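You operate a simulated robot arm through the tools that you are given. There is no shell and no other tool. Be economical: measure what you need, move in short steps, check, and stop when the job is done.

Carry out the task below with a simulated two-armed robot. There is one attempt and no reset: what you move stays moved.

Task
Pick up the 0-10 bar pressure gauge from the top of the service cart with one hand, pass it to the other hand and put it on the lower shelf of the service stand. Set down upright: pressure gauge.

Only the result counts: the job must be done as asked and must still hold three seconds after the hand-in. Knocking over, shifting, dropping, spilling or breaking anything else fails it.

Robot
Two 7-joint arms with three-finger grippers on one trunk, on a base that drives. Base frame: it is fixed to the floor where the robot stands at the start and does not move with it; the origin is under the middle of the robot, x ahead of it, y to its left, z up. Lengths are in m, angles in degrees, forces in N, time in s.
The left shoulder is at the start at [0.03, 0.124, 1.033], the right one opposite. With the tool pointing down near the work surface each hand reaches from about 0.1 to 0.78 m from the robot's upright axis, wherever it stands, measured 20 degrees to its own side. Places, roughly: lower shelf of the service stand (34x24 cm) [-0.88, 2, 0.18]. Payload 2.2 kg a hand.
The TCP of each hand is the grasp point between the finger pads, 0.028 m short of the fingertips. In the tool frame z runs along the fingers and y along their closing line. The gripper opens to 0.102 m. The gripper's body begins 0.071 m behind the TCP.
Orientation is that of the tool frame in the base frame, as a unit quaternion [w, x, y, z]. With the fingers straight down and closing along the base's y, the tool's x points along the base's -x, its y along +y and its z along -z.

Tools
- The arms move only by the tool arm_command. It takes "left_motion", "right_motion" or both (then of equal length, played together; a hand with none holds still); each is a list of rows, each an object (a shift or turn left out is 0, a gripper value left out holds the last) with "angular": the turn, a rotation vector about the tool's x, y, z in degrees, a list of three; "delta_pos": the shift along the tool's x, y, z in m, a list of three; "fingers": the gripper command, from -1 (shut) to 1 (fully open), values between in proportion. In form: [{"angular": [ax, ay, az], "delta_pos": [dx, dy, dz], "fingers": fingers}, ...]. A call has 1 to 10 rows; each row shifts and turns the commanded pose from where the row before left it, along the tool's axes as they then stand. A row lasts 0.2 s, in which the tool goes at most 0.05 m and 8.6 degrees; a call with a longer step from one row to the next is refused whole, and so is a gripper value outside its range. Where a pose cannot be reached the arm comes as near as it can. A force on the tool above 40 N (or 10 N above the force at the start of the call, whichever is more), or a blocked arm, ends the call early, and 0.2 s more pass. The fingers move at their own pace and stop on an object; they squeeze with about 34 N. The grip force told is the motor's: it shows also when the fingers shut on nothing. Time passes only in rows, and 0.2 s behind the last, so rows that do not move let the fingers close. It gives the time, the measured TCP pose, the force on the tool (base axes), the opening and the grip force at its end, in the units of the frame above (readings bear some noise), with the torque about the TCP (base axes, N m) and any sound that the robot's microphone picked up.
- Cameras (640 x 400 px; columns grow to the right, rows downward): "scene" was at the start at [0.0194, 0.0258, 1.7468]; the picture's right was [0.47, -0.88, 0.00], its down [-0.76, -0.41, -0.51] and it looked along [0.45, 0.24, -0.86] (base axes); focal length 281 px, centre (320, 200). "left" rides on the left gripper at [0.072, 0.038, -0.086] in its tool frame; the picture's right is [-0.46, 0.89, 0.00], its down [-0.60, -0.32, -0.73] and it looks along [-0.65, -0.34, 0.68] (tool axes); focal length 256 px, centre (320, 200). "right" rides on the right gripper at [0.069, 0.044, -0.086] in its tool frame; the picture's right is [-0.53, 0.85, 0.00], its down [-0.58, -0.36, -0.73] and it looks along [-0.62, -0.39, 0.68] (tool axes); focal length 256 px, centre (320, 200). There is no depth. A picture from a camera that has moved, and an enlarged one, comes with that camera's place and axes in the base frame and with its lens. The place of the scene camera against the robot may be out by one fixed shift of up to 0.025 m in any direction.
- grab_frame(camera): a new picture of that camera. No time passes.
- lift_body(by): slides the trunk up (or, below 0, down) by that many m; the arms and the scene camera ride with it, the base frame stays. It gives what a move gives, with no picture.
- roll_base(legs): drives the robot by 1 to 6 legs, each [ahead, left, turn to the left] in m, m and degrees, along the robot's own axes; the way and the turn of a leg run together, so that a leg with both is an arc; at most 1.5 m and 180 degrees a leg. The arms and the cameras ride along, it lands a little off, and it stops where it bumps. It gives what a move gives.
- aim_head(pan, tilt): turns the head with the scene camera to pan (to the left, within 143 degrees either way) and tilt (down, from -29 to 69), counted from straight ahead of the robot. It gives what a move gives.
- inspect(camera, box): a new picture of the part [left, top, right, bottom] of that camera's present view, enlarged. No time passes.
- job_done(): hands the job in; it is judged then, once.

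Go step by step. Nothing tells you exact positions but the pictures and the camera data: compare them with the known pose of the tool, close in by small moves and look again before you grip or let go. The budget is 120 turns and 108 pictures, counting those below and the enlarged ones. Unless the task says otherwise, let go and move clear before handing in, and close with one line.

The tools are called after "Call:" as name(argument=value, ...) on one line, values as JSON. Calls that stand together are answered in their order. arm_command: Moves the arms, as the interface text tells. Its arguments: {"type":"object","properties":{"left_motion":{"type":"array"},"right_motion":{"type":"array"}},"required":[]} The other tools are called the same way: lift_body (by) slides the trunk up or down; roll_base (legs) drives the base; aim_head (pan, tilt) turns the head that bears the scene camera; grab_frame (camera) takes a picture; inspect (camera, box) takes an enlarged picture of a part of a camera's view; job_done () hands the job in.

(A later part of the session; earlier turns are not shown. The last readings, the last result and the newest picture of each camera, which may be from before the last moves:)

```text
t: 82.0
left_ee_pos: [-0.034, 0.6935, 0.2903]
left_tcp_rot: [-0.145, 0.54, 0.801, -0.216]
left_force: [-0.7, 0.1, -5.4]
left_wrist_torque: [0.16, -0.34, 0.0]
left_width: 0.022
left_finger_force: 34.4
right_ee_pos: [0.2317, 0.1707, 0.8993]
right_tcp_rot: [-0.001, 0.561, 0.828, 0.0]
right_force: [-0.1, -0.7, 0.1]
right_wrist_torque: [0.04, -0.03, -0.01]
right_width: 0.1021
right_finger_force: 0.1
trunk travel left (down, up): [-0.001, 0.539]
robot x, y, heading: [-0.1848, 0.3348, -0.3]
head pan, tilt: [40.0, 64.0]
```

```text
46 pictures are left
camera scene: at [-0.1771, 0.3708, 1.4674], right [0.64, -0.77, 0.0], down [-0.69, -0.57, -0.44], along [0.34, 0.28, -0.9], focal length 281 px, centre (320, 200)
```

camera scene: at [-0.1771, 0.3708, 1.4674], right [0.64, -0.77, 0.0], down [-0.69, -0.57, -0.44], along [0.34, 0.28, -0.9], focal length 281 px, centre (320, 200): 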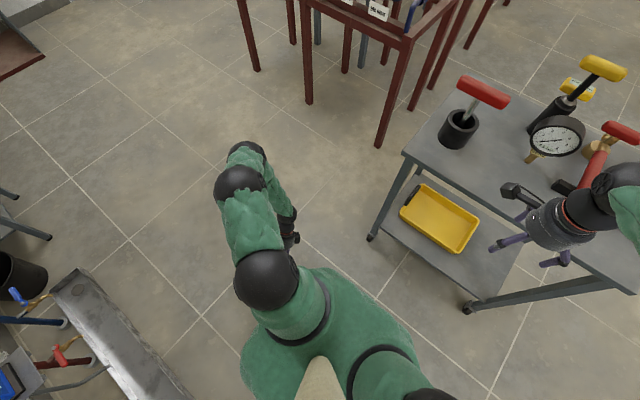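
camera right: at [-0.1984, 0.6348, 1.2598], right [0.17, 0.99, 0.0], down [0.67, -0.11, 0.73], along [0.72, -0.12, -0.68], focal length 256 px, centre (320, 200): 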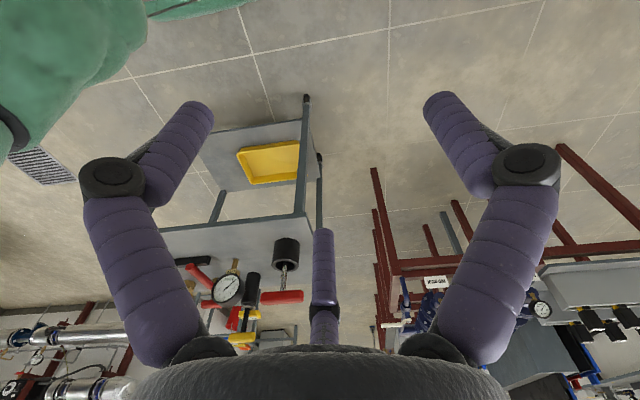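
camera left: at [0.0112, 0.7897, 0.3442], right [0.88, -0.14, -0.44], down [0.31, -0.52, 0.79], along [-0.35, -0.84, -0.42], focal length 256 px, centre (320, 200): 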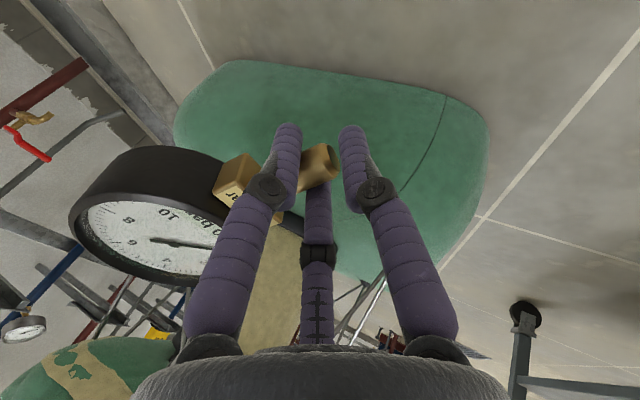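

The gauge tilts up rigidly with the hand. I'll raise the trunk and move to the open floor away from the cart for the handover.

Call:
lift_body(by=0.25)

Call:
roll_base(legs=[[-0.05, 0.4, 0], [0, 0.4, 0]])

Call:
aim_head(pan=15, tilt=55)

Call:
grab_frame(camera="scene")

```text
t: 84.6
left_ee_pos: [-0.0324, 0.6943, 0.539]
left_tcp_rot: [-0.145, 0.54, 0.801, -0.215]
left_force: [-0.4, 0.3, -4.4]
left_wrist_torque: [0.1, -0.33, -0.02]
left_width: 0.0222
left_finger_force: 33.8
right_ee_pos: [0.2316, 0.1714, 1.148]
right_tcp_rot: [0.0, 0.56, 0.828, 0.001]
right_force: [0.3, 0.3, -0.1]
right_wrist_torque: [-0.03, 0.01, 0.01]
right_width: 0.102
right_finger_force: 0.0
trunk travel left (down, up): [-0.251, 0.289]
robot x, y, heading: [-0.1872, 0.3344, -0.1]
head pan, tilt: [40.0, 64.0]
```

```text
t: 89.2
left_ee_pos: [-0.056, 1.4879, 0.5394]
left_tcp_rot: [-0.147, 0.55, 0.794, -0.214]
left_force: [-0.1, 0.8, -4.6]
left_wrist_torque: [0.13, -0.34, -0.01]
left_width: 0.0224
left_finger_force: 33.9
right_ee_pos: [0.1948, 0.9597, 1.1485]
right_tcp_rot: [0.0, 0.572, 0.82, 0.0]
right_force: [-0.4, -0.3, 0.5]
right_wrist_torque: [-0.02, -0.02, 0.01]
right_width: 0.1021
right_finger_force: 0.0
trunk travel left (down, up): [-0.251, 0.289]
robot x, y, heading: [-0.2144, 1.1338, -2.1]
head pan, tilt: [40.0, 64.0]
```

```text
t: 90.1
left_ee_pos: [-0.0556, 1.4881, 0.5394]
left_tcp_rot: [-0.148, 0.55, 0.794, -0.213]
left_force: [0.0, -0.6, -5.3]
left_wrist_torque: [0.15, -0.31, -0.02]
left_width: 0.0221
left_finger_force: 33.5
right_ee_pos: [0.1949, 0.958, 1.1484]
right_tcp_rot: [-0.001, 0.573, 0.82, 0.0]
right_force: [0.6, 0.3, -0.2]
right_wrist_torque: [0.03, 0.03, -0.04]
right_width: 0.102
right_finger_force: 0.0
trunk travel left (down, up): [-0.251, 0.289]
robot x, y, heading: [-0.2145, 1.1385, -1.6]
head pan, tilt: [15.0, 55.0]
```

```text
45 pictures are left
camera scene: at [-0.1859, 1.1468, 1.7279], right [0.23, -0.97, 0.0], down [-0.8, -0.19, -0.57], along [0.56, 0.13, -0.82], focal length 281 px, centre (320, 200)
```

scene: 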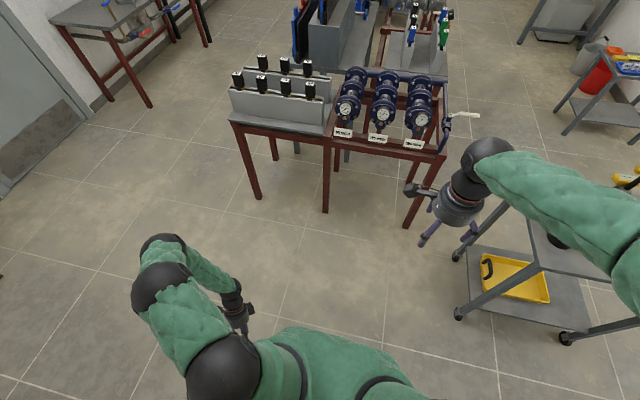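

The area is open here. I'll move the left hand forward and up, and then yaw it in the air.

Call:
arm_command(left_motion=[{"delta_pos": [-0.01, 0.01, -0.014]}, {"delta_pos": [-0.0192, 0.0196, -0.0279]}, {"delta_pos": [-0.0192, 0.0196, -0.0279]}, {"delta_pos": [-0.0192, 0.0196, -0.0279]}, {"delta_pos": [-0.0192, 0.0196, -0.0279]}, {"delta_pos": [-0.0192, 0.0196, -0.0279]}, {"delta_pos": [-0.0192, 0.0196, -0.0279]}, {"delta_pos": [-0.01, 0.01, -0.014]}, {}])

Call:
arm_command(left_motion=[{"angular": [0, -2, -3.46]}, {"angular": [0, -3, -5.2]}, {"angular": [0, -3.5, -6.06]}, {"angular": [0, -3.5, -6.06]}, {"angular": [0, -3.5, -6.06]}, {"angular": [0, -3, -5.2]}, {"angular": [0, -2, -3.46]}, {}])

Call:
grab_frame(camera="scene")

Call:
grab_frame(camera="left")

```text
t: 92.1
left_ee_pos: [0.1974, 1.4407, 0.6422]
left_tcp_rot: [-0.149, 0.55, 0.793, -0.213]
left_force: [0.5, 0.2, -4.1]
left_wrist_torque: [0.14, -0.3, 0.06]
left_width: 0.0225
left_finger_force: 33.9
right_ee_pos: [0.196, 0.9588, 1.1495]
right_tcp_rot: [-0.001, 0.572, 0.82, 0.001]
right_force: [0.5, 0.1, 0.6]
right_wrist_torque: [-0.02, -0.01, -0.02]
right_width: 0.1019
right_finger_force: 0.0
trunk travel left (down, up): [-0.251, 0.289]
robot x, y, heading: [-0.2159, 1.1361, -1.8]
head pan, tilt: [15.0, 55.0]
```

```text
t: 93.9
left_ee_pos: [0.1969, 1.4379, 0.6404]
left_tcp_rot: [-0.064, 0.237, 0.936, -0.252]
left_force: [-0.7, -0.4, -4.6]
left_wrist_torque: [0.33, -0.18, 0.02]
left_width: 0.0223
left_finger_force: 34.4
right_ee_pos: [0.1951, 0.9585, 1.1484]
right_tcp_rot: [0.0, 0.572, 0.82, 0.001]
right_force: [-0.3, -0.3, -0.4]
right_wrist_torque: [-0.01, 0.0, 0.02]
right_width: 0.1019
right_finger_force: 0.0
trunk travel left (down, up): [-0.251, 0.289]
robot x, y, heading: [-0.2161, 1.1338, -2.0]
head pan, tilt: [15.0, 55.0]
```

```text
44 pictures are left
camera scene: at [-0.1855, 1.1464, 1.7279], right [0.23, -0.97, 0.0], down [-0.8, -0.19, -0.57], along [0.56, 0.13, -0.82], focal length 281 px, centre (320, 200)
```

scene: 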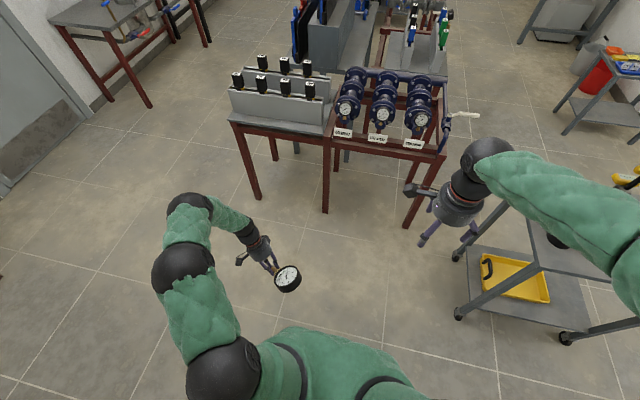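

```text
43 pictures are left
camera left: at [0.1698, 1.5389, 0.6952], right [0.77, 0.45, -0.44], down [0.57, -0.21, 0.79], along [0.27, -0.87, -0.42], focal length 256 px, centre (320, 200)
```

left: 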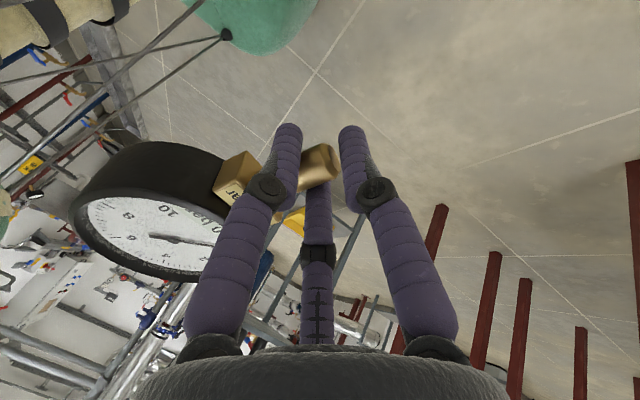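

Yaw is going well and the dial stays firm. I'll finish the tilt to upright (60° more).

Call:
arm_command(left_motion=[{"angular": [3, 0, 0]}, {"angular": [6, 0, 0]}, {"angular": [7, 0, 0]}, {"angular": [7, 0, 0]}, {"angular": [7, 0, 0]}, {"angular": [7, 0, 0]}, {"angular": [7, 0, 0]}, {"angular": [7, 0, 0]}, {"angular": [6, 0, 0]}, {"angular": [3, 0, 0]}])

Call:
grab_frame(camera="scene")

Call:
grab_frame(camera="left")

```text
t: 96.1
left_ee_pos: [0.1585, 1.4124, 0.673]
left_tcp_rot: [-0.168, 0.179, 0.705, -0.665]
left_force: [0.5, -0.2, -6.3]
left_wrist_torque: [0.1, -0.04, 0.05]
left_width: 0.0226
left_finger_force: 34.6
left hand out of reach, approached as far as the arm can: row 7, 8, 9, 10
right_ee_pos: [0.1953, 0.9584, 1.1488]
right_tcp_rot: [0.0, 0.572, 0.82, 0.001]
right_force: [-1.1, 0.5, 0.2]
right_wrist_torque: [0.01, 0.02, 0.01]
right_width: 0.102
right_finger_force: 0.1
trunk travel left (down, up): [-0.251, 0.289]
robot x, y, heading: [-0.2155, 1.1352, -1.8]
head pan, tilt: [15.0, 55.0]
```

```text
42 pictures are left
camera scene: at [-0.1858, 1.1471, 1.7279], right [0.23, -0.97, 0.0], down [-0.8, -0.19, -0.57], along [0.56, 0.13, -0.82], focal length 281 px, centre (320, 200)
```

scene: 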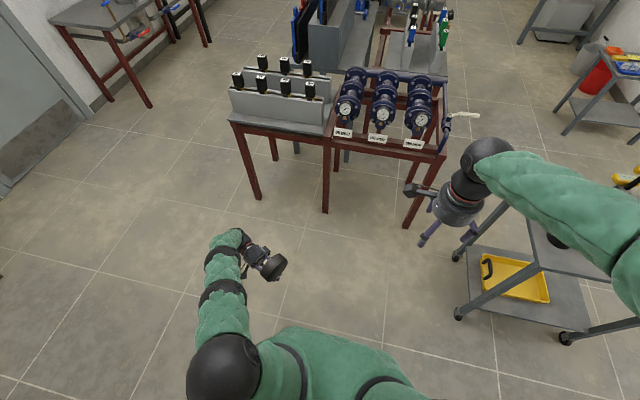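

```text
41 pictures are left
camera left: at [0.1383, 1.5253, 0.6395], right [0.43, -0.18, -0.88], down [0.87, 0.34, 0.36], along [0.23, -0.92, 0.3], focal length 256 px, centre (320, 200)
```

left: 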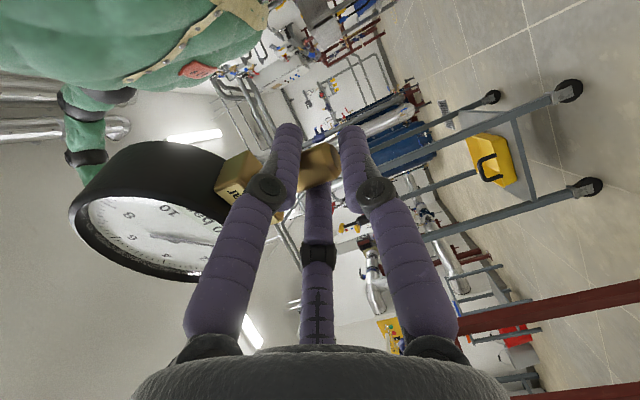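

The gauge is upright within ~3° and still firm. I'll shift the left hand forward and toward the middle, where there's room for the right hand.

Call:
arm_command(left_motion=[{"delta_pos": [-0.015, -0.005, 0.009]}, {"delta_pos": [-0.031, -0.0095, 0.0185]}, {"delta_pos": [-0.031, -0.0095, 0.0185]}, {"delta_pos": [-0.031, -0.0095, 0.0185]}, {"delta_pos": [-0.031, -0.0095, 0.0185]}, {"delta_pos": [-0.031, -0.0095, 0.0185]}, {"delta_pos": [-0.015, -0.005, 0.009]}, {}])

Call:
grab_frame(camera="scene")

```text
t: 97.9
left_ee_pos: [0.2662, 1.2238, 0.7252]
left_tcp_rot: [-0.169, 0.179, 0.706, -0.664]
left_force: [0.2, -0.1, -5.1]
left_wrist_torque: [0.09, -0.02, -0.04]
left_width: 0.0224
left_finger_force: 33.6
right_ee_pos: [0.1955, 0.9575, 1.1491]
right_tcp_rot: [-0.001, 0.573, 0.82, 0.0]
right_force: [0.5, -0.4, 0.2]
right_wrist_torque: [0.01, 0.0, 0.01]
right_width: 0.1019
right_finger_force: 0.1
trunk travel left (down, up): [-0.251, 0.289]
robot x, y, heading: [-0.2163, 1.135, -1.8]
head pan, tilt: [15.0, 55.0]
```

```text
40 pictures are left
camera scene: at [-0.1855, 1.1464, 1.7279], right [0.23, -0.97, 0.0], down [-0.8, -0.19, -0.57], along [0.56, 0.13, -0.82], focal length 281 px, centre (320, 200)
```

scene: 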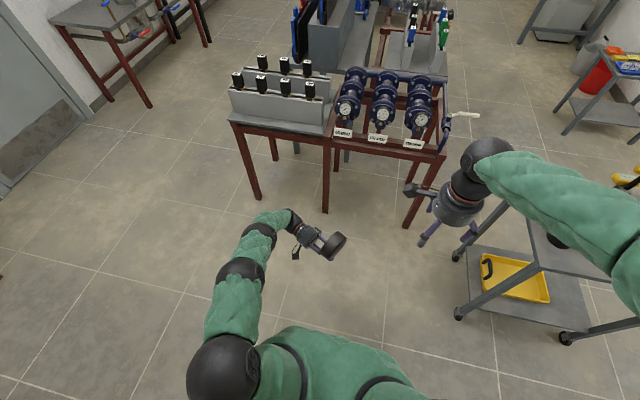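

No limit hit. Now I'll yaw the upright gauge by 30°, so the dial's normal lies sideways to the robot.

Call:
arm_command(left_motion=[{"angular": [0, -3, 0]}, {"angular": [0, -5, 0]}, {"angular": [0, -5, 0]}, {"angular": [0, -5, 0]}, {"angular": [0, -5, 0]}, {"angular": [0, -4, 0]}, {"angular": [0, -3, 0]}, {}])

Call:
inspect(camera="scene", box=[240, 170, 400, 290])

```text
t: 99.7
left_ee_pos: [0.2661, 1.2242, 0.7233]
left_tcp_rot: [0.019, 0.0, 0.725, -0.688]
left_force: [0.8, -0.5, -4.2]
left_wrist_torque: [0.11, 0.06, 0.02]
left_width: 0.0222
left_finger_force: 33.7
right_ee_pos: [0.1951, 0.9581, 1.1476]
right_tcp_rot: [-0.001, 0.572, 0.82, 0.0]
right_force: [-0.6, -0.9, -0.2]
right_wrist_torque: [0.01, 0.0, -0.01]
right_width: 0.1018
right_finger_force: 0.1
trunk travel left (down, up): [-0.251, 0.289]
robot x, y, heading: [-0.2127, 1.1321, -1.8]
head pan, tilt: [15.0, 55.0]
```

```text
3.33 times, centred on (320, 230) of scene
camera zoom: at [-0.1854, 1.1463, 1.7279], right [0.23, -0.97, 0.0], down [-0.8, -0.19, -0.57], along [0.56, 0.13, -0.82], focal length 936 px, centre (320, 100)
```

zoom: 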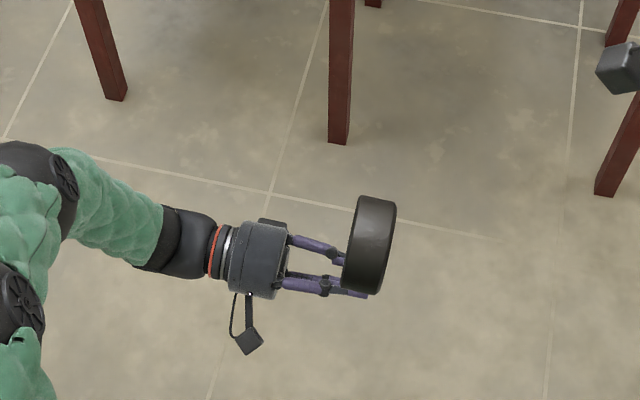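

The gauge is upright with its dial plane pointing forward. I'll push it slightly further out and up, to give the right hand room, and turn the right hand back to its default yaw.

Call:
arm_command(left_motion=[{"delta_pos": [-0.01, -0.005, 0]}, {"delta_pos": [-0.015, -0.01, 0]}, {"delta_pos": [-0.015, -0.01, 0]}, {"delta_pos": [-0.015, -0.01, 0]}, {"delta_pos": [-0.015, -0.01, 0]}, {"delta_pos": [-0.01, -0.005, 0]}, {}, {}, {}], right_motion=[{"angular": [0, 0, -8]}, {"angular": [0, 0, -8]}, {"angular": [0, 0, -8]}, {"angular": [0, 0, -8]}, {"angular": [0, 0, -8]}, {"angular": [0, 0, -8]}, {"angular": [0, 0, -8]}, {"angular": [0, 0, -8]}, {"angular": [0, 0, -6]}])

Call:
arm_command(right_motion=[{"angular": [0, -8.5, 0]}, {"angular": [0, -8.5, 0]}, {"angular": [0, -8.5, 0]}, {"angular": [0, -8.5, 0]}, {"angular": [0, -8.5, 0]}, {"angular": [0, -8.5, 0]}, {"angular": [0, -8.5, 0]}, {"angular": [0, -8.5, 0]}, {"angular": [0, -8.5, 0]}, {"angular": [0, -8.5, 0], "fingers": 0.73}])

Call:
grab_frame(camera="scene")

```text
t: 101.7
left_ee_pos: [0.3453, 1.2257, 0.7769]
left_tcp_rot: [0.02, 0.001, 0.725, -0.688]
left_force: [0.3, -0.3, -4.4]
left_wrist_torque: [0.07, -0.01, -0.02]
left_width: 0.0225
left_finger_force: 34.8
right_ee_pos: [0.1954, 0.9577, 1.1488]
right_tcp_rot: [0.0, -0.002, 1.0, 0.001]
right_force: [0.0, 0.1, -0.4]
right_wrist_torque: [-0.02, 0.0, 0.03]
right_width: 0.1023
right_finger_force: 0.0
trunk travel left (down, up): [-0.251, 0.289]
robot x, y, heading: [-0.2158, 1.1368, -1.7]
head pan, tilt: [15.0, 55.0]
```

```text
t: 103.9
left_ee_pos: [0.3448, 1.2247, 0.778]
left_tcp_rot: [0.019, 0.002, 0.725, -0.688]
left_force: [-0.1, 0.2, -5.1]
left_wrist_torque: [0.12, -0.01, 0.02]
left_width: 0.0226
left_finger_force: 34.0
right_ee_pos: [0.195, 0.9723, 1.1553]
right_tcp_rot: [0.675, 0.001, 0.738, 0.0]
right_force: [-0.5, 0.4, 0.0]
right_wrist_torque: [0.0, 0.0, 0.01]
right_width: 0.0882
right_finger_force: 0.0
right hand out of reach, approached as far as the arm can: row 10
trunk travel left (down, up): [-0.251, 0.289]
robot x, y, heading: [-0.2176, 1.1356, -1.6]
head pan, tilt: [15.0, 55.0]
```

```text
38 pictures are left
camera scene: at [-0.1857, 1.1464, 1.7279], right [0.23, -0.97, 0.0], down [-0.8, -0.19, -0.57], along [0.56, 0.13, -0.82], focal length 281 px, centre (320, 200)
```

scene: 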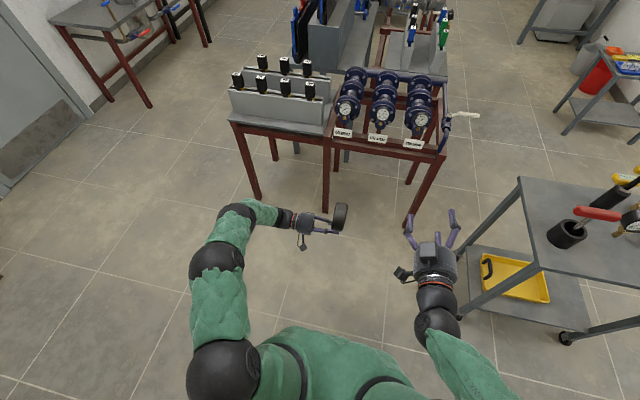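

The right hand points forward. I'll bring it down and across to a pre-grasp pose behind the dial's free edge.

Call:
arm_command(right_motion=[{"delta_pos": [0.036, 0.0285, 0.0045]}, {"delta_pos": [0.036, 0.0285, 0.0045]}, {"delta_pos": [0.036, 0.0285, 0.0045]}, {"delta_pos": [0.036, 0.0285, 0.0045]}, {"delta_pos": [0.036, 0.0285, 0.0045]}, {"delta_pos": [0.036, 0.02, 0.0045]}, {"delta_pos": [0.036, 0.02, 0.0045]}, {"delta_pos": [0.036, 0.02, 0.0045]}, {}])

Call:
grab_frame(camera="right")

Call:
inspect(camera="scene", box=[240, 170, 440, 320])

```text
t: 105.9
left_ee_pos: [0.3444, 1.2238, 0.7777]
left_tcp_rot: [0.019, 0.001, 0.725, -0.688]
left_force: [0.5, 0.0, -3.9]
left_wrist_torque: [0.09, 0.0, 0.03]
left_width: 0.022
left_finger_force: 33.8
right_ee_pos: [0.2139, 1.1802, 0.8803]
right_tcp_rot: [0.684, 0.008, 0.73, 0.005]
right_force: [0.0, 0.5, 0.3]
right_wrist_torque: [0.02, -0.05, 0.01]
right_width: 0.0881
right_finger_force: 0.0
trunk travel left (down, up): [-0.251, 0.289]
robot x, y, heading: [-0.2201, 1.1325, -1.9]
head pan, tilt: [15.0, 55.0]
```

```text
37 pictures are left
camera right: at [0.1226, 1.2248, 0.818], right [0.04, 0.84, 0.55], down [-0.69, -0.37, 0.62], along [0.72, -0.4, 0.56], focal length 256 px, centre (320, 200)
```

right: 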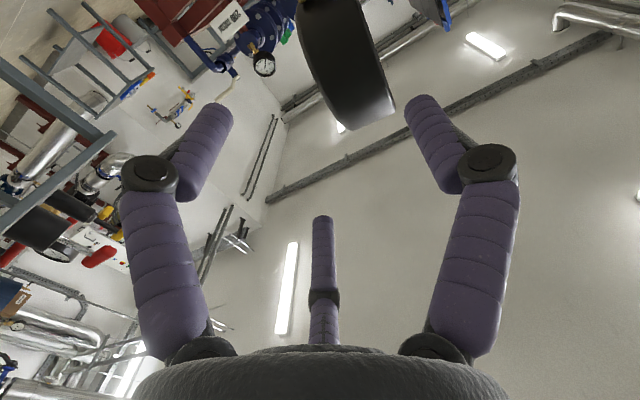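

```text
2.67 times, centred on (340, 245) of scene
camera zoom: at [-0.1858, 1.146, 1.7279], right [0.23, -0.97, 0.0], down [-0.8, -0.19, -0.57], along [0.56, 0.13, -0.82], focal length 749 px, centre (267, 80)
```

zoom: 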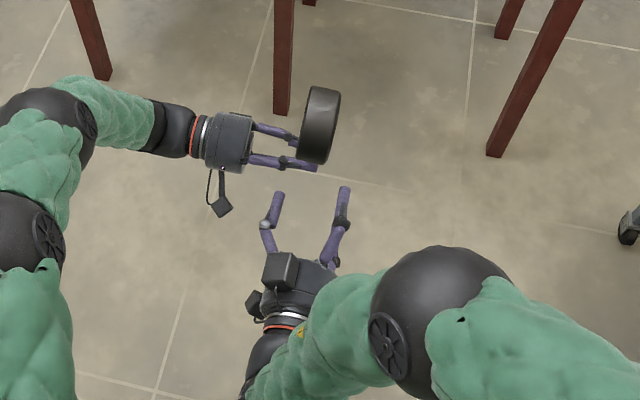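

The dial shows where predicted in the right camera. I'll correct 1.6 cm sideways and advance halfway.

Call:
arm_command(right_motion=[{"delta_pos": [0.005, 0.016, 0]}, {"delta_pos": [0, 0, 0.025]}, {"delta_pos": [0, 0, 0.025]}, {}])

Call:
grab_frame(camera="right")

Call:
inspect(camera="scene", box=[270, 180, 390, 280])

```text
t: 106.9
left_ee_pos: [0.3453, 1.2255, 0.777]
left_tcp_rot: [0.019, 0.002, 0.726, -0.688]
left_force: [0.0, -0.2, -5.1]
left_wrist_torque: [0.1, -0.03, 0.01]
left_width: 0.0221
left_finger_force: 34.5
right_ee_pos: [0.2547, 1.1933, 0.8588]
right_tcp_rot: [0.675, -0.001, 0.738, 0.0]
right_force: [-0.5, 0.2, 0.8]
right_wrist_torque: [0.01, 0.0, 0.0]
right_width: 0.0881
right_finger_force: 0.1
trunk travel left (down, up): [-0.251, 0.289]
robot x, y, heading: [-0.2133, 1.1361, -2.0]
head pan, tilt: [15.0, 55.0]
```

```text
35 pictures are left
camera right: at [0.1616, 1.2364, 0.7978], right [0.04, 0.85, 0.53], down [-0.68, -0.37, 0.64], along [0.74, -0.39, 0.55], focal length 256 px, centre (320, 200)
```

right: 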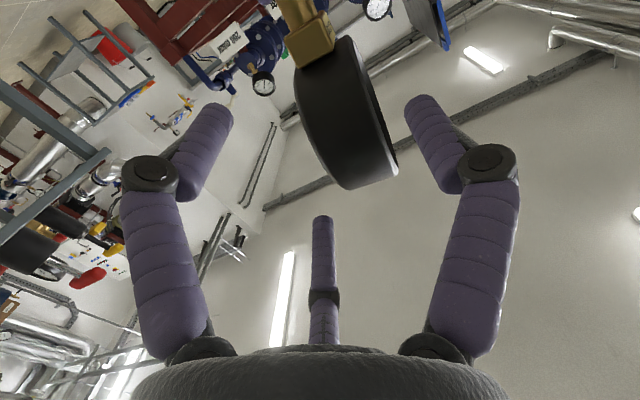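

```text
4.00 times, centred on (330, 230) of scene
camera zoom: at [-0.1855, 1.1463, 1.7279], right [0.23, -0.97, 0.0], down [-0.8, -0.19, -0.57], along [0.56, 0.13, -0.82], focal length 1124 px, centre (280, 80)
```

zoom: 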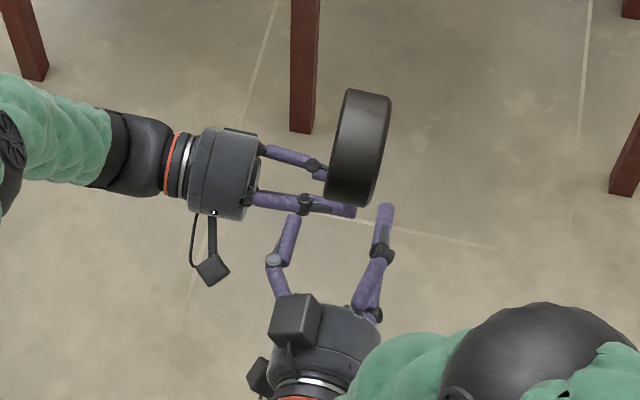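

Alignment is good, so I'll make the final advance with a small upward correction.

Call:
arm_command(right_motion=[{"delta_pos": [-0.0145, 0.003, 0]}, {"delta_pos": [0, 0, 0.02]}, {"delta_pos": [0, 0, 0.02]}, {"delta_pos": [0, 0, 0.018]}, {}])

Call:
grab_frame(camera="right")

Call:
inspect(camera="scene", box=[270, 180, 390, 280])

```text
t: 108.1
left_ee_pos: [0.3446, 1.2253, 0.7774]
left_tcp_rot: [0.02, 0.0, 0.726, -0.687]
left_force: [0.4, 0.7, -4.6]
left_wrist_torque: [0.12, 0.03, -0.03]
left_width: 0.0223
left_finger_force: 34.0
right_ee_pos: [0.3124, 1.1952, 0.8656]
right_tcp_rot: [0.675, -0.001, 0.738, 0.001]
right_force: [-0.1, -0.6, 0.1]
right_wrist_torque: [-0.02, 0.01, 0.0]
right_width: 0.0882
right_finger_force: 0.0
trunk travel left (down, up): [-0.251, 0.289]
robot x, y, heading: [-0.2119, 1.1357, -1.7]
head pan, tilt: [15.0, 55.0]
```

```text
33 pictures are left
camera right: at [0.2203, 1.2386, 0.8055], right [0.04, 0.84, 0.53], down [-0.68, -0.37, 0.64], along [0.73, -0.39, 0.56], focal length 256 px, centre (320, 200)
```

right: 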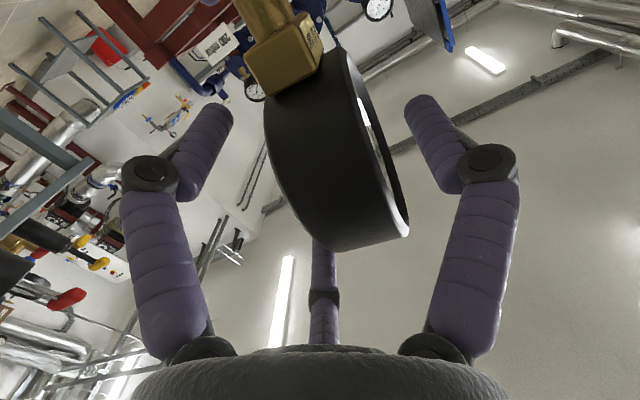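

```text
4.00 times, centred on (330, 230) of scene
camera zoom: at [-0.1856, 1.1464, 1.7279], right [0.23, -0.97, 0.0], down [-0.8, -0.19, -0.57], along [0.56, 0.13, -0.82], focal length 1124 px, centre (280, 80)
```

zoom: 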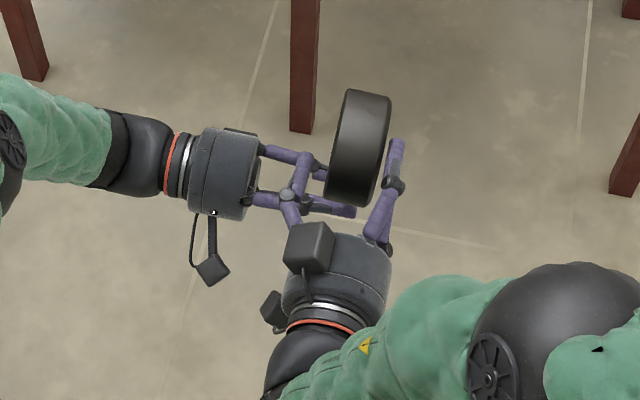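

The dial lies between the right fingers. I'll close the right hand while the left still holds.

Call:
arm_command(right_motion=[{"fingers": 0.3}, {"fingers": -1}, {}, {}])

Call:
grab_frame(camera="right")

```text
t: 109.1
left_ee_pos: [0.3439, 1.2252, 0.7768]
left_tcp_rot: [0.02, 0.001, 0.726, -0.688]
left_force: [3.8, 6.9, -11.7]
left_wrist_torque: [-1.06, 0.06, 0.02]
left_width: 0.0222
left_finger_force: 33.9
right_ee_pos: [0.3138, 1.1959, 0.8666]
right_tcp_rot: [0.675, 0.0, 0.738, 0.001]
right_force: [-4.4, -7.0, 6.4]
right_wrist_torque: [0.82, 0.05, -0.13]
right_width: 0.0612
right_finger_force: 34.3
trunk travel left (down, up): [-0.251, 0.289]
robot x, y, heading: [-0.218, 1.1329, -1.9]
head pan, tilt: [15.0, 55.0]
```

```text
31 pictures are left
camera right: at [0.2206, 1.2386, 0.8057], right [0.04, 0.84, 0.53], down [-0.68, -0.37, 0.64], along [0.73, -0.39, 0.56], focal length 256 px, centre (320, 200)
```

right: 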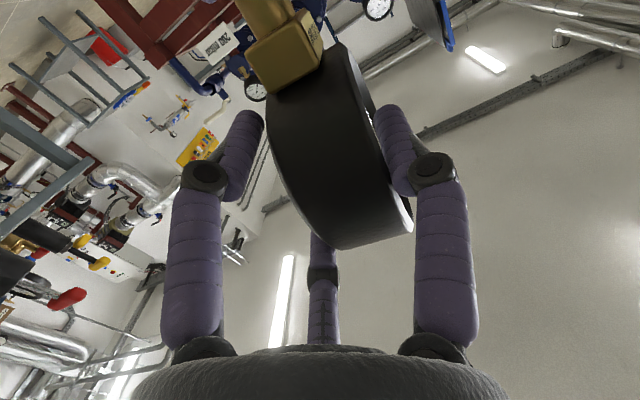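

Both hands hold it, with ~7 N of strain from the 3° lean. I'll relieve that by leaning the left hand 3° before opening it.

Call:
arm_command(left_motion=[{"angular": [1, 0, 0]}, {"angular": [1, 0, 0]}, {}])

```text
t: 109.9
left_ee_pos: [0.3438, 1.2228, 0.7769]
left_tcp_rot: [0.017, 0.002, 0.713, -0.701]
left_force: [3.3, -15.5, -9.6]
left_wrist_torque: [0.8, 0.12, 0.06]
left_width: 0.0222
left_finger_force: 34.6
right_ee_pos: [0.3131, 1.1974, 0.8658]
right_tcp_rot: [0.676, -0.002, 0.737, 0.003]
right_force: [-4.1, 14.8, 5.0]
right_wrist_torque: [0.68, 0.08, 0.47]
right_width: 0.0593
right_finger_force: 33.6
trunk travel left (down, up): [-0.251, 0.289]
robot x, y, heading: [-0.2116, 1.1347, -1.8]
head pan, tilt: [15.0, 55.0]
```

Call:
arm_command(left_motion=[{"angular": [-0.5, 0, 0], "delta_pos": [0, 0, 0.001]}, {}])

```text
t: 110.5
left_ee_pos: [0.3444, 1.2232, 0.7778]
left_tcp_rot: [0.018, 0.001, 0.717, -0.697]
left_force: [4.4, -17.1, -11.2]
left_wrist_torque: [-0.51, 0.05, 0.15]
left_width: 0.0223
left_finger_force: 34.0
right_ee_pos: [0.3147, 1.1961, 0.8667]
right_tcp_rot: [0.676, -0.001, 0.737, 0.003]
right_force: [-3.7, 17.6, 6.3]
right_wrist_torque: [2.3, 0.1, 0.48]
right_width: 0.0593
right_finger_force: 33.5
trunk travel left (down, up): [-0.251, 0.289]
robot x, y, heading: [-0.2148, 1.1323, -1.7]
head pan, tilt: [15.0, 55.0]
```

Call:
arm_command(left_motion=[{"delta_pos": [0, 0, -0.002]}, {}])

```text
t: 111.1
left_ee_pos: [0.3437, 1.2251, 0.7773]
left_tcp_rot: [0.017, 0.003, 0.715, -0.699]
left_force: [-3.4, -32.8, -0.5]
left_wrist_torque: [1.03, -0.09, -0.02]
left_width: 0.0225
left_finger_force: 34.2
right_ee_pos: [0.3122, 1.1979, 0.8659]
right_tcp_rot: [0.676, -0.003, 0.737, 0.004]
right_force: [4.3, 32.0, 0.7]
right_wrist_torque: [1.74, -0.19, 0.88]
right_width: 0.0594
right_finger_force: 33.5
trunk travel left (down, up): [-0.251, 0.289]
robot x, y, heading: [-0.2197, 1.1336, -1.8]
head pan, tilt: [15.0, 55.0]
```

Call:
arm_command(left_motion=[{"delta_pos": [0, 0, 0.002]}, {"delta_pos": [0, 0, 0.002]}, {}])

```text
t: 111.9
left_ee_pos: [0.3455, 1.2218, 0.7765]
left_tcp_rot: [0.019, 0.002, 0.715, -0.698]
left_force: [-14.8, -13.6, 6.6]
left_wrist_torque: [-0.4, -0.22, -0.19]
left_width: 0.0228
left_finger_force: 34.2
right_ee_pos: [0.3138, 1.1947, 0.8666]
right_tcp_rot: [0.676, 0.0, 0.737, 0.001]
right_force: [15.1, 14.6, -6.8]
right_wrist_torque: [1.46, -0.82, 0.17]
right_width: 0.0597
right_finger_force: 33.9
trunk travel left (down, up): [-0.251, 0.289]
robot x, y, heading: [-0.2152, 1.1333, -1.9]
head pan, tilt: [15.0, 55.0]
```

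Strain is modest now. I'll open the left fingers while the right hand holds.

Call:
arm_command(left_motion=[{"fingers": -0.4}, {"fingers": 0.3}, {}, {}])

Call:
inspect(camera="scene", box=[270, 180, 390, 280])

Call:
grab_frame(camera="left")

```text
t: 112.9
left_ee_pos: [0.3468, 1.2213, 0.7774]
left_tcp_rot: [0.019, 0.001, 0.716, -0.698]
left_force: [-0.3, 0.6, -0.3]
left_wrist_torque: [-0.01, 0.0, -0.03]
left_width: 0.0664
left_finger_force: 0.0
right_ee_pos: [0.3129, 1.1961, 0.8654]
right_tcp_rot: [0.675, -0.001, 0.738, 0.001]
right_force: [0.1, -0.7, 0.4]
right_wrist_torque: [-0.04, 0.18, 0.01]
right_width: 0.0584
right_finger_force: 34.5
trunk travel left (down, up): [-0.251, 0.289]
robot x, y, heading: [-0.2176, 1.1337, -2.1]
head pan, tilt: [15.0, 55.0]
```

```text
4.00 times, centred on (330, 230) of scene
camera zoom: at [-0.1853, 1.1464, 1.7279], right [0.23, -0.97, 0.0], down [-0.8, -0.19, -0.57], along [0.56, 0.13, -0.82], focal length 1124 px, centre (280, 80)
```

zoom: 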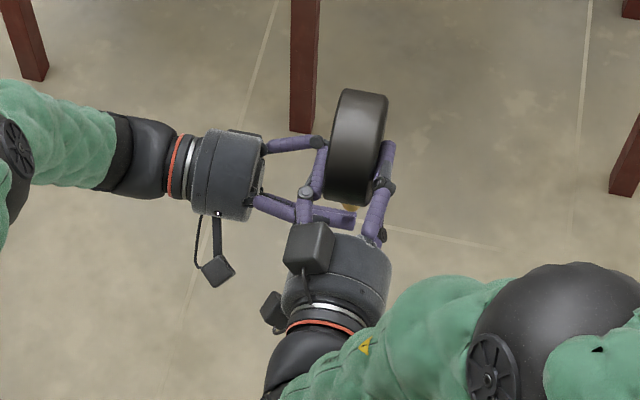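

```text
29 pictures are left
camera left: at [0.2739, 1.3071, 0.7383], right [0.49, 0.04, -0.87], down [0.57, 0.74, 0.35], along [0.65, -0.67, 0.34], focal length 256 px, centre (320, 200)
```

left: 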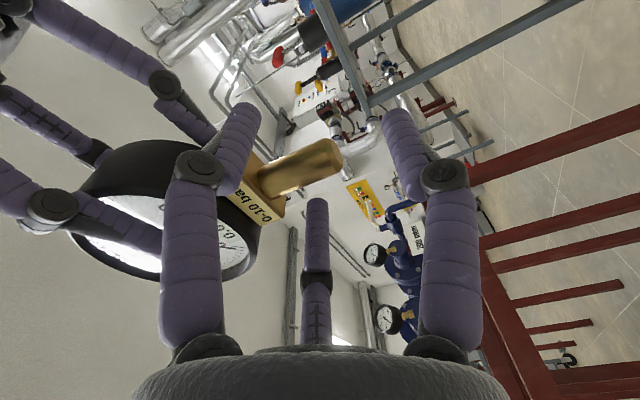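

The left is open and the right holds the dial (width 0.058). I'll withdraw the left hand straight back.

Call:
arm_command(left_motion=[{"delta_pos": [0, 0, -0.02]}, {"delta_pos": [0, 0, -0.03]}, {"delta_pos": [0, 0, -0.04]}, {"delta_pos": [0, 0, -0.04]}, {"delta_pos": [0, 0, -0.03]}, {}])

Call:
grab_frame(camera="left")

Call:
grab_frame(camera="scene")

```text
t: 114.3
left_ee_pos: [0.3437, 1.3799, 0.7817]
left_tcp_rot: [0.019, 0.002, 0.716, -0.698]
left_force: [0.0, 0.0, 0.6]
left_wrist_torque: [-0.02, -0.03, -0.01]
left_width: 0.0664
left_finger_force: 0.0
right_ee_pos: [0.3128, 1.1952, 0.8658]
right_tcp_rot: [0.675, 0.0, 0.738, 0.001]
right_force: [-0.2, -0.1, -0.1]
right_wrist_torque: [-0.03, 0.13, -0.03]
right_width: 0.0584
right_finger_force: 33.9
trunk travel left (down, up): [-0.251, 0.289]
robot x, y, heading: [-0.2152, 1.1368, -1.7]
head pan, tilt: [15.0, 55.0]
```

```text
28 pictures are left
camera left: at [0.2713, 1.4661, 0.7432], right [0.49, 0.04, -0.87], down [0.58, 0.74, 0.35], along [0.65, -0.67, 0.34], focal length 256 px, centre (320, 200)
```

left: 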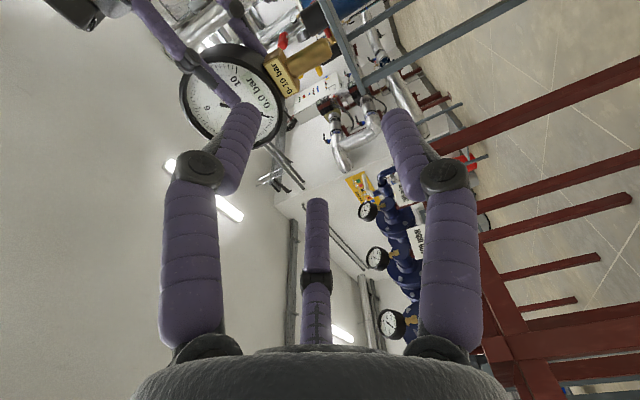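

```text
27 pictures are left
camera scene: at [-0.1853, 1.1462, 1.7279], right [0.23, -0.97, 0.0], down [-0.8, -0.19, -0.57], along [0.56, 0.13, -0.82], focal length 281 px, centre (320, 200)
```

scene: 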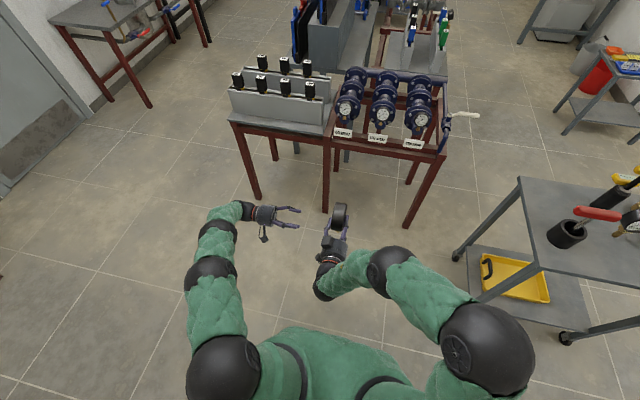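

The handover succeeded: the right hand alone holds the gauge upright. I'll drive to open floor in front of the stand and turn to face it, keeping the arms well clear.

Call:
roll_base(legs=[[0.25, 0, 0], [0, 0.47, 0], [0, 0.46, 0], [0, 0, 90], [0, 0, 91.8]])

Call:
aim_head(pan=0, tilt=45)

Call:
grab_frame(camera="scene")

```text
t: 128.5
left_ee_pos: [-0.4918, 1.7747, 0.7829]
left_tcp_rot: [-0.697, 0.716, 0.01, -0.03]
left_force: [0.6, 0.6, 0.4]
left_wrist_torque: [0.0, 0.0, 0.03]
left_width: 0.0664
left_finger_force: 0.1
right_ee_pos: [-0.4677, 1.9609, 0.8654]
right_tcp_rot: [0.013, 0.737, 0.013, -0.675]
right_force: [0.7, 0.1, 0.3]
right_wrist_torque: [0.05, -0.14, 0.02]
right_width: 0.0582
right_finger_force: 34.0
trunk travel left (down, up): [-0.251, 0.289]
robot x, y, heading: [0.0626, 2.0416, -179.9]
head pan, tilt: [15.0, 55.0]
```

```text
t: 129.3
left_ee_pos: [-0.4917, 1.7759, 0.7807]
left_tcp_rot: [-0.697, 0.716, 0.01, -0.03]
left_force: [-0.6, 0.3, -0.4]
left_wrist_torque: [0.02, -0.02, 0.0]
left_width: 0.0664
left_finger_force: 0.1
right_ee_pos: [-0.4683, 1.9607, 0.8654]
right_tcp_rot: [0.012, 0.738, 0.013, -0.675]
right_force: [-0.8, 0.2, -1.1]
right_wrist_torque: [0.06, -0.15, 0.01]
right_width: 0.058
right_finger_force: 34.3
trunk travel left (down, up): [-0.251, 0.289]
robot x, y, heading: [0.0574, 2.0409, -179.9]
head pan, tilt: [0.0, 45.0]
```

```text
26 pictures are left
camera scene: at [-0.0036, 2.0322, 1.7413], right [0.0, 1.0, 0.0], down [0.71, 0.0, -0.71], along [-0.71, 0.0, -0.71], focal length 281 px, centre (320, 200)
```

scene: 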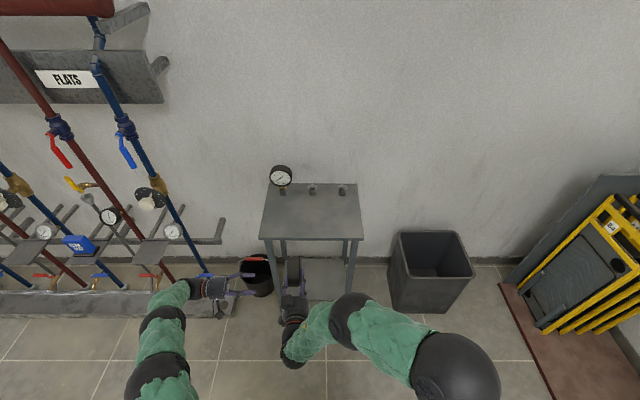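

I'm facing the stand with the gauge near y≈1.95. I'll retract the left hand so it can't hit the stand, and lower the trunk.

Call:
arm_command(left_motion=[{"delta_pos": [0.04, 0, -0.01]}, {"delta_pos": [0.04, 0, -0.01]}, {"delta_pos": [0.04, 0, -0.01]}, {"delta_pos": [0.04, 0, -0.01]}, {"delta_pos": [0.04, 0, -0.01]}, {}])

Call:
lift_body(by=-0.25)

Call:
arm_command(right_motion=[{"delta_pos": [0.02, 0, 0.0015]}, {"delta_pos": [0.03, 0, 0.0027]}, {"delta_pos": [0.035, 0, 0.003]}, {"delta_pos": [0.035, 0, 0.003]}, {"delta_pos": [0.035, 0, 0.003]}, {"delta_pos": [0.035, 0, 0.003]}, {"delta_pos": [0.03, 0, 0.0027]}, {"delta_pos": [0.02, 0, 0.0015]}, {}])

Call:
grab_frame(camera="scene")

```text
t: 130.7
left_ee_pos: [-0.2914, 1.7357, 0.7803]
left_tcp_rot: [-0.697, 0.716, 0.011, -0.03]
left_force: [0.0, -0.9, 0.5]
left_wrist_torque: [0.02, 0.01, 0.02]
left_width: 0.0663
left_finger_force: 0.1
right_ee_pos: [-0.4683, 1.9604, 0.8658]
right_tcp_rot: [0.012, 0.738, 0.013, -0.674]
right_force: [-0.4, 0.5, 0.2]
right_wrist_torque: [0.03, -0.2, -0.03]
right_width: 0.0581
right_finger_force: 34.2
trunk travel left (down, up): [-0.251, 0.289]
robot x, y, heading: [0.0627, 2.039, -180.0]
head pan, tilt: [0.0, 45.0]
```

```text
t: 133.2
left_ee_pos: [-0.2912, 1.7342, 0.5313]
left_tcp_rot: [-0.697, 0.716, 0.01, -0.03]
left_force: [0.3, -0.1, 1.1]
left_wrist_torque: [-0.01, -0.03, 0.02]
left_width: 0.0663
left_finger_force: 0.0
right_ee_pos: [-0.4674, 1.9612, 0.616]
right_tcp_rot: [0.013, 0.737, 0.013, -0.675]
right_force: [0.3, 0.7, 0.3]
right_wrist_torque: [0.07, -0.11, -0.01]
right_width: 0.0583
right_finger_force: 34.2
trunk travel left (down, up): [-0.001, 0.539]
robot x, y, heading: [0.0607, 2.0367, -179.8]
head pan, tilt: [0.0, 45.0]
```

```text
t: 135.2
left_ee_pos: [-0.2917, 1.7343, 0.5321]
left_tcp_rot: [-0.697, 0.716, 0.01, -0.031]
left_force: [0.5, -0.2, -0.1]
left_wrist_torque: [-0.01, -0.02, 0.0]
left_width: 0.0663
left_finger_force: 0.0
right_ee_pos: [-0.4636, 1.9472, 0.382]
right_tcp_rot: [0.01, 0.739, 0.011, -0.674]
right_force: [-0.8, 0.9, 0.0]
right_wrist_torque: [0.07, -0.15, 0.01]
right_width: 0.0581
right_finger_force: 34.3
right hand out of reach, approached as far as the arm can: row 6, 7, 8
trunk travel left (down, up): [-0.001, 0.539]
robot x, y, heading: [0.0591, 2.0404, -180.0]
head pan, tilt: [0.0, 45.0]
```

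```text
25 pictures are left
camera scene: at [-0.0032, 2.0323, 1.4913], right [0.0, 1.0, 0.0], down [0.71, 0.0, -0.71], along [-0.71, 0.0, -0.71], focal length 281 px, centre (320, 200)
```

scene: 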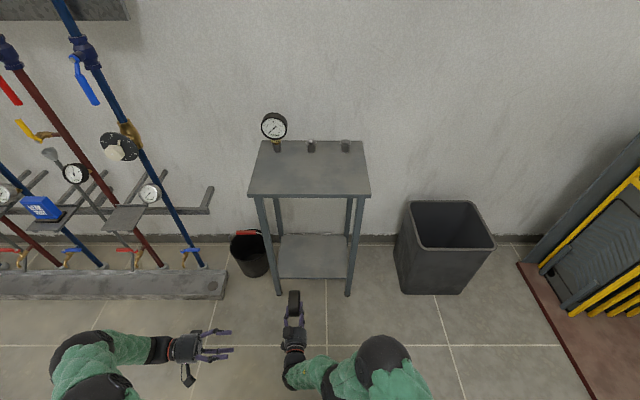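

Lowered to z 0.38, with about 10 cm still to go. I'll shift the right hand to its own side, where the arm should reach lower, and try further down.

Call:
arm_command(right_motion=[{"delta_pos": [0, -0.03, 0]}, {"delta_pos": [0, -0.035, -0.005]}, {"delta_pos": [0, -0.035, -0.005]}, {"delta_pos": [0, -0.035, -0.005]}, {"delta_pos": [0, -0.03, -0.005]}, {"delta_pos": [0.02, 0, 0]}, {"delta_pos": [0.025, 0, 0]}, {"delta_pos": [0.025, 0, 0]}, {"delta_pos": [0.02, 0, 0]}, {}])

Call:
grab_frame(camera="scene")

```text
t: 137.7
left_ee_pos: [-0.2896, 1.734, 0.5301]
left_tcp_rot: [-0.697, 0.716, 0.01, -0.031]
left_force: [1.1, -0.3, -0.2]
left_wrist_torque: [0.01, 0.01, 0.0]
left_width: 0.0661
left_finger_force: 0.1
right_ee_pos: [-0.4512, 1.9542, 0.3877]
right_tcp_rot: [0.008, 0.715, -0.007, -0.699]
right_force: [0.5, -0.3, 0.3]
right_wrist_torque: [0.04, -0.17, -0.01]
right_width: 0.0582
right_finger_force: 34.2
right hand out of reach, approached as far as the arm can: row 1, 2, 3, 4, 5, 6, 7, 8, 9
trunk travel left (down, up): [-0.001, 0.539]
robot x, y, heading: [0.0591, 2.0368, -180.1]
head pan, tilt: [0.0, 45.0]
stopped in row 10 (right hand): the arm was blocked; the commanded pose is now the measured one
```

```text
24 pictures are left
camera scene: at [-0.0035, 2.0324, 1.4913], right [0.0, 1.0, 0.0], down [0.71, 0.0, -0.71], along [-0.71, 0.0, -0.71], focal length 281 px, centre (320, 200)
```

scene: 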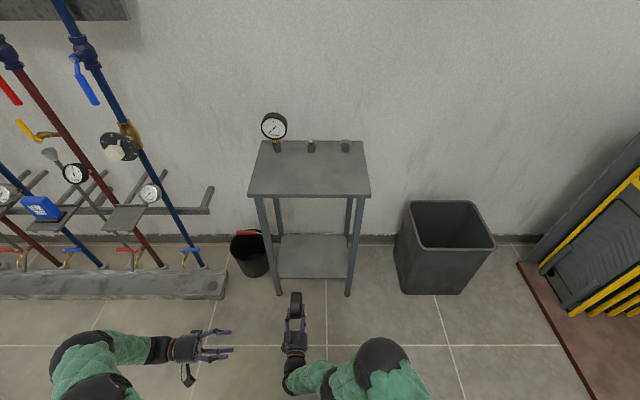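

The wrist is bent to its limit with the hand pointing straight ahead. I'll raise a little and yaw the hand 42° inward, which unbends the wrist and keeps the gauge upright.

Call:
arm_command(right_motion=[{"delta_pos": [-0.025, 0, 0]}, {"delta_pos": [-0.025, 0, 0]}, {"angular": [-4, 0, 0]}, {"angular": [-6, 0, 0]}, {"angular": [-6, 0, 0]}, {"angular": [-6, 0, 0]}, {"angular": [-6, 0, 0]}, {"angular": [-6, 0, 0]}, {"angular": [-6, 0, 0]}, {"angular": [-2, 0, 0]}])

Call:
arm_command(right_motion=[{"delta_pos": [0.02, 0, 0]}, {"delta_pos": [0.025, 0, 0]}, {"delta_pos": [0.025, 0, 0]}, {"delta_pos": [0.025, 0, 0]}, {"delta_pos": [0.02, 0, 0]}, {}])

Call:
grab_frame(camera="scene")

```text
t: 139.4
left_ee_pos: [-0.2891, 1.7309, 0.5328]
left_tcp_rot: [-0.698, 0.715, 0.009, -0.031]
left_force: [-2.1, 0.6, -4.1]
left_wrist_torque: [0.03, 0.18, 0.1]
left_width: 0.0702
left_finger_force: 1.3
right_ee_pos: [-0.342, 1.7764, 0.5034]
right_tcp_rot: [0.193, 0.695, 0.172, -0.671]
right_force: [2.8, 0.4, 0.4]
right_wrist_torque: [-0.05, -0.39, -0.01]
right_width: 0.0584
right_finger_force: 34.3
right hand out of reach, approached as far as the arm can: row 3, 4, 5, 6, 7, 8
trunk travel left (down, up): [-0.001, 0.539]
robot x, y, heading: [0.0594, 2.0414, -179.6]
head pan, tilt: [0.0, 45.0]
stopped in row 8 (left hand): the force on the tool passed its limit at 53 N (the readings are from after the stop); the commanded pose is now the measured one
```

```text
t: 139.9
left_ee_pos: [-0.2907, 1.7291, 0.5277]
left_tcp_rot: [-0.69, 0.723, 0.01, -0.036]
left_force: [-2.4, -9.7, -18.6]
left_wrist_torque: [-0.76, 0.05, 0.14]
left_width: 0.081
left_finger_force: 11.6
right_ee_pos: [-0.3444, 1.7703, 0.4905]
right_tcp_rot: [0.197, 0.687, 0.168, -0.679]
right_force: [3.2, 9.0, 13.9]
right_wrist_torque: [-0.22, -1.04, 0.46]
right_width: 0.0582
right_finger_force: 34.1
trunk travel left (down, up): [-0.001, 0.539]
robot x, y, heading: [0.0581, 2.0387, -180.1]
head pan, tilt: [0.0, 45.0]
stopped in row 2 (left hand): the force on the tool passed its limit at 50 N (the readings are from after the stop); the commanded pose is now the measured one
```

```text
23 pictures are left
camera scene: at [-0.003, 2.0324, 1.4913], right [0.0, 1.0, 0.0], down [0.71, 0.0, -0.71], along [-0.71, 0.0, -0.71], focal length 281 px, centre (320, 200)
```

scene: 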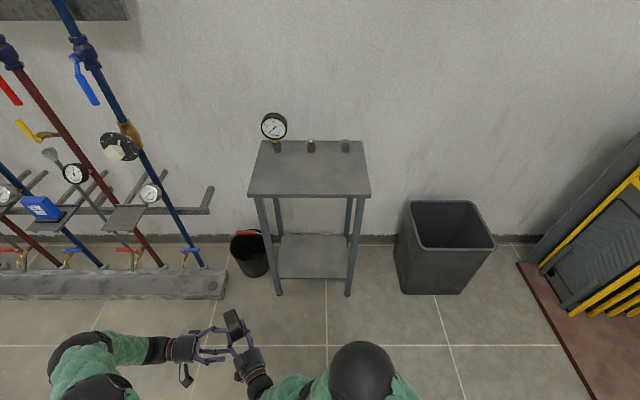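

Out-of-reach handling swung the right hand into the left, but the gauge is still held. I'll pull the left hand back to separate them.

Call:
arm_command(left_motion=[{"delta_pos": [0, 0, -0.03]}, {"delta_pos": [0, 0, -0.04]}, {"delta_pos": [0, 0, -0.04]}, {}])

Call:
inspect(camera="scene", box=[140, 270, 400, 400])

Call:
grab_frame(camera="right")

```text
t: 140.9
left_ee_pos: [-0.2826, 1.6193, 0.5349]
left_tcp_rot: [-0.694, 0.719, 0.01, -0.034]
left_force: [-0.1, -0.5, -0.9]
left_wrist_torque: [0.0, 0.02, 0.02]
left_width: 0.0662
left_finger_force: 0.2
right_ee_pos: [-0.3426, 1.7704, 0.4887]
right_tcp_rot: [0.196, 0.689, 0.17, -0.677]
right_force: [0.2, 0.1, 0.1]
right_wrist_torque: [0.09, -0.1, 0.0]
right_width: 0.0584
right_finger_force: 34.2
trunk travel left (down, up): [-0.001, 0.539]
robot x, y, heading: [0.0595, 2.0414, -179.8]
head pan, tilt: [0.0, 45.0]
```

```text
2.46 times, centred on (270, 335) of scene
camera zoom: at [-0.0034, 2.032, 1.4913], right [0.0, 1.0, 0.0], down [0.71, 0.0, -0.71], along [-0.71, 0.0, -0.71], focal length 692 px, centre (443, -132)
```

zoom: 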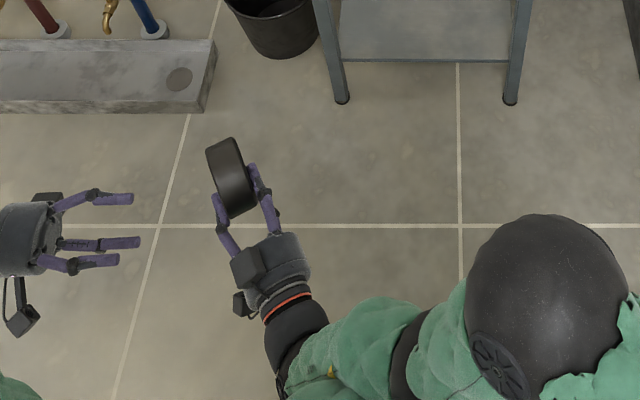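

```text
21 pictures are left
camera right: at [-0.2461, 1.773, 0.4235], right [0.41, -0.71, 0.57], down [0.43, 0.7, 0.57], along [-0.8, 0.01, 0.6], focal length 256 px, centre (320, 200)
```

right: 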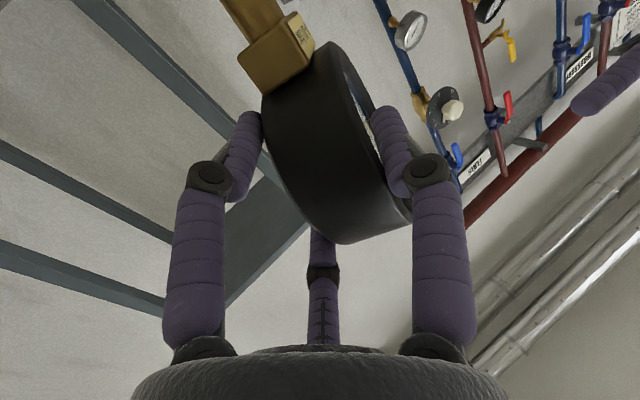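

The gauge is still gripped in the same way and the hand points ~30° inward. I'll move down in this posture with small checks.

Call:
arm_command(right_motion=[{"delta_pos": [0.025, 0, 0]}, {"delta_pos": [0.03, 0, 0]}, {"delta_pos": [0.03, 0, 0]}, {}])

```text
t: 142.1
left_ee_pos: [-0.283, 1.62, 0.5357]
left_tcp_rot: [-0.694, 0.719, 0.01, -0.033]
left_force: [-0.5, 0.1, 1.0]
left_wrist_torque: [-0.01, 0.01, -0.02]
left_width: 0.0666
left_finger_force: 0.1
right_ee_pos: [-0.3886, 1.7267, 0.4838]
right_tcp_rot: [-0.206, -0.654, -0.135, 0.715]
right_force: [0.8, 0.4, -0.3]
right_wrist_torque: [0.11, -0.13, -0.02]
right_width: 0.0582
right_finger_force: 34.2
right hand out of reach, approached as far as the arm can: row 1, 2, 3
trunk travel left (down, up): [-0.001, 0.539]
robot x, y, heading: [0.0587, 2.0402, -180.1]
head pan, tilt: [0.0, 45.0]
stopped in row 4 (right hand): the arm was blocked; the commanded pose is now the measured one
```

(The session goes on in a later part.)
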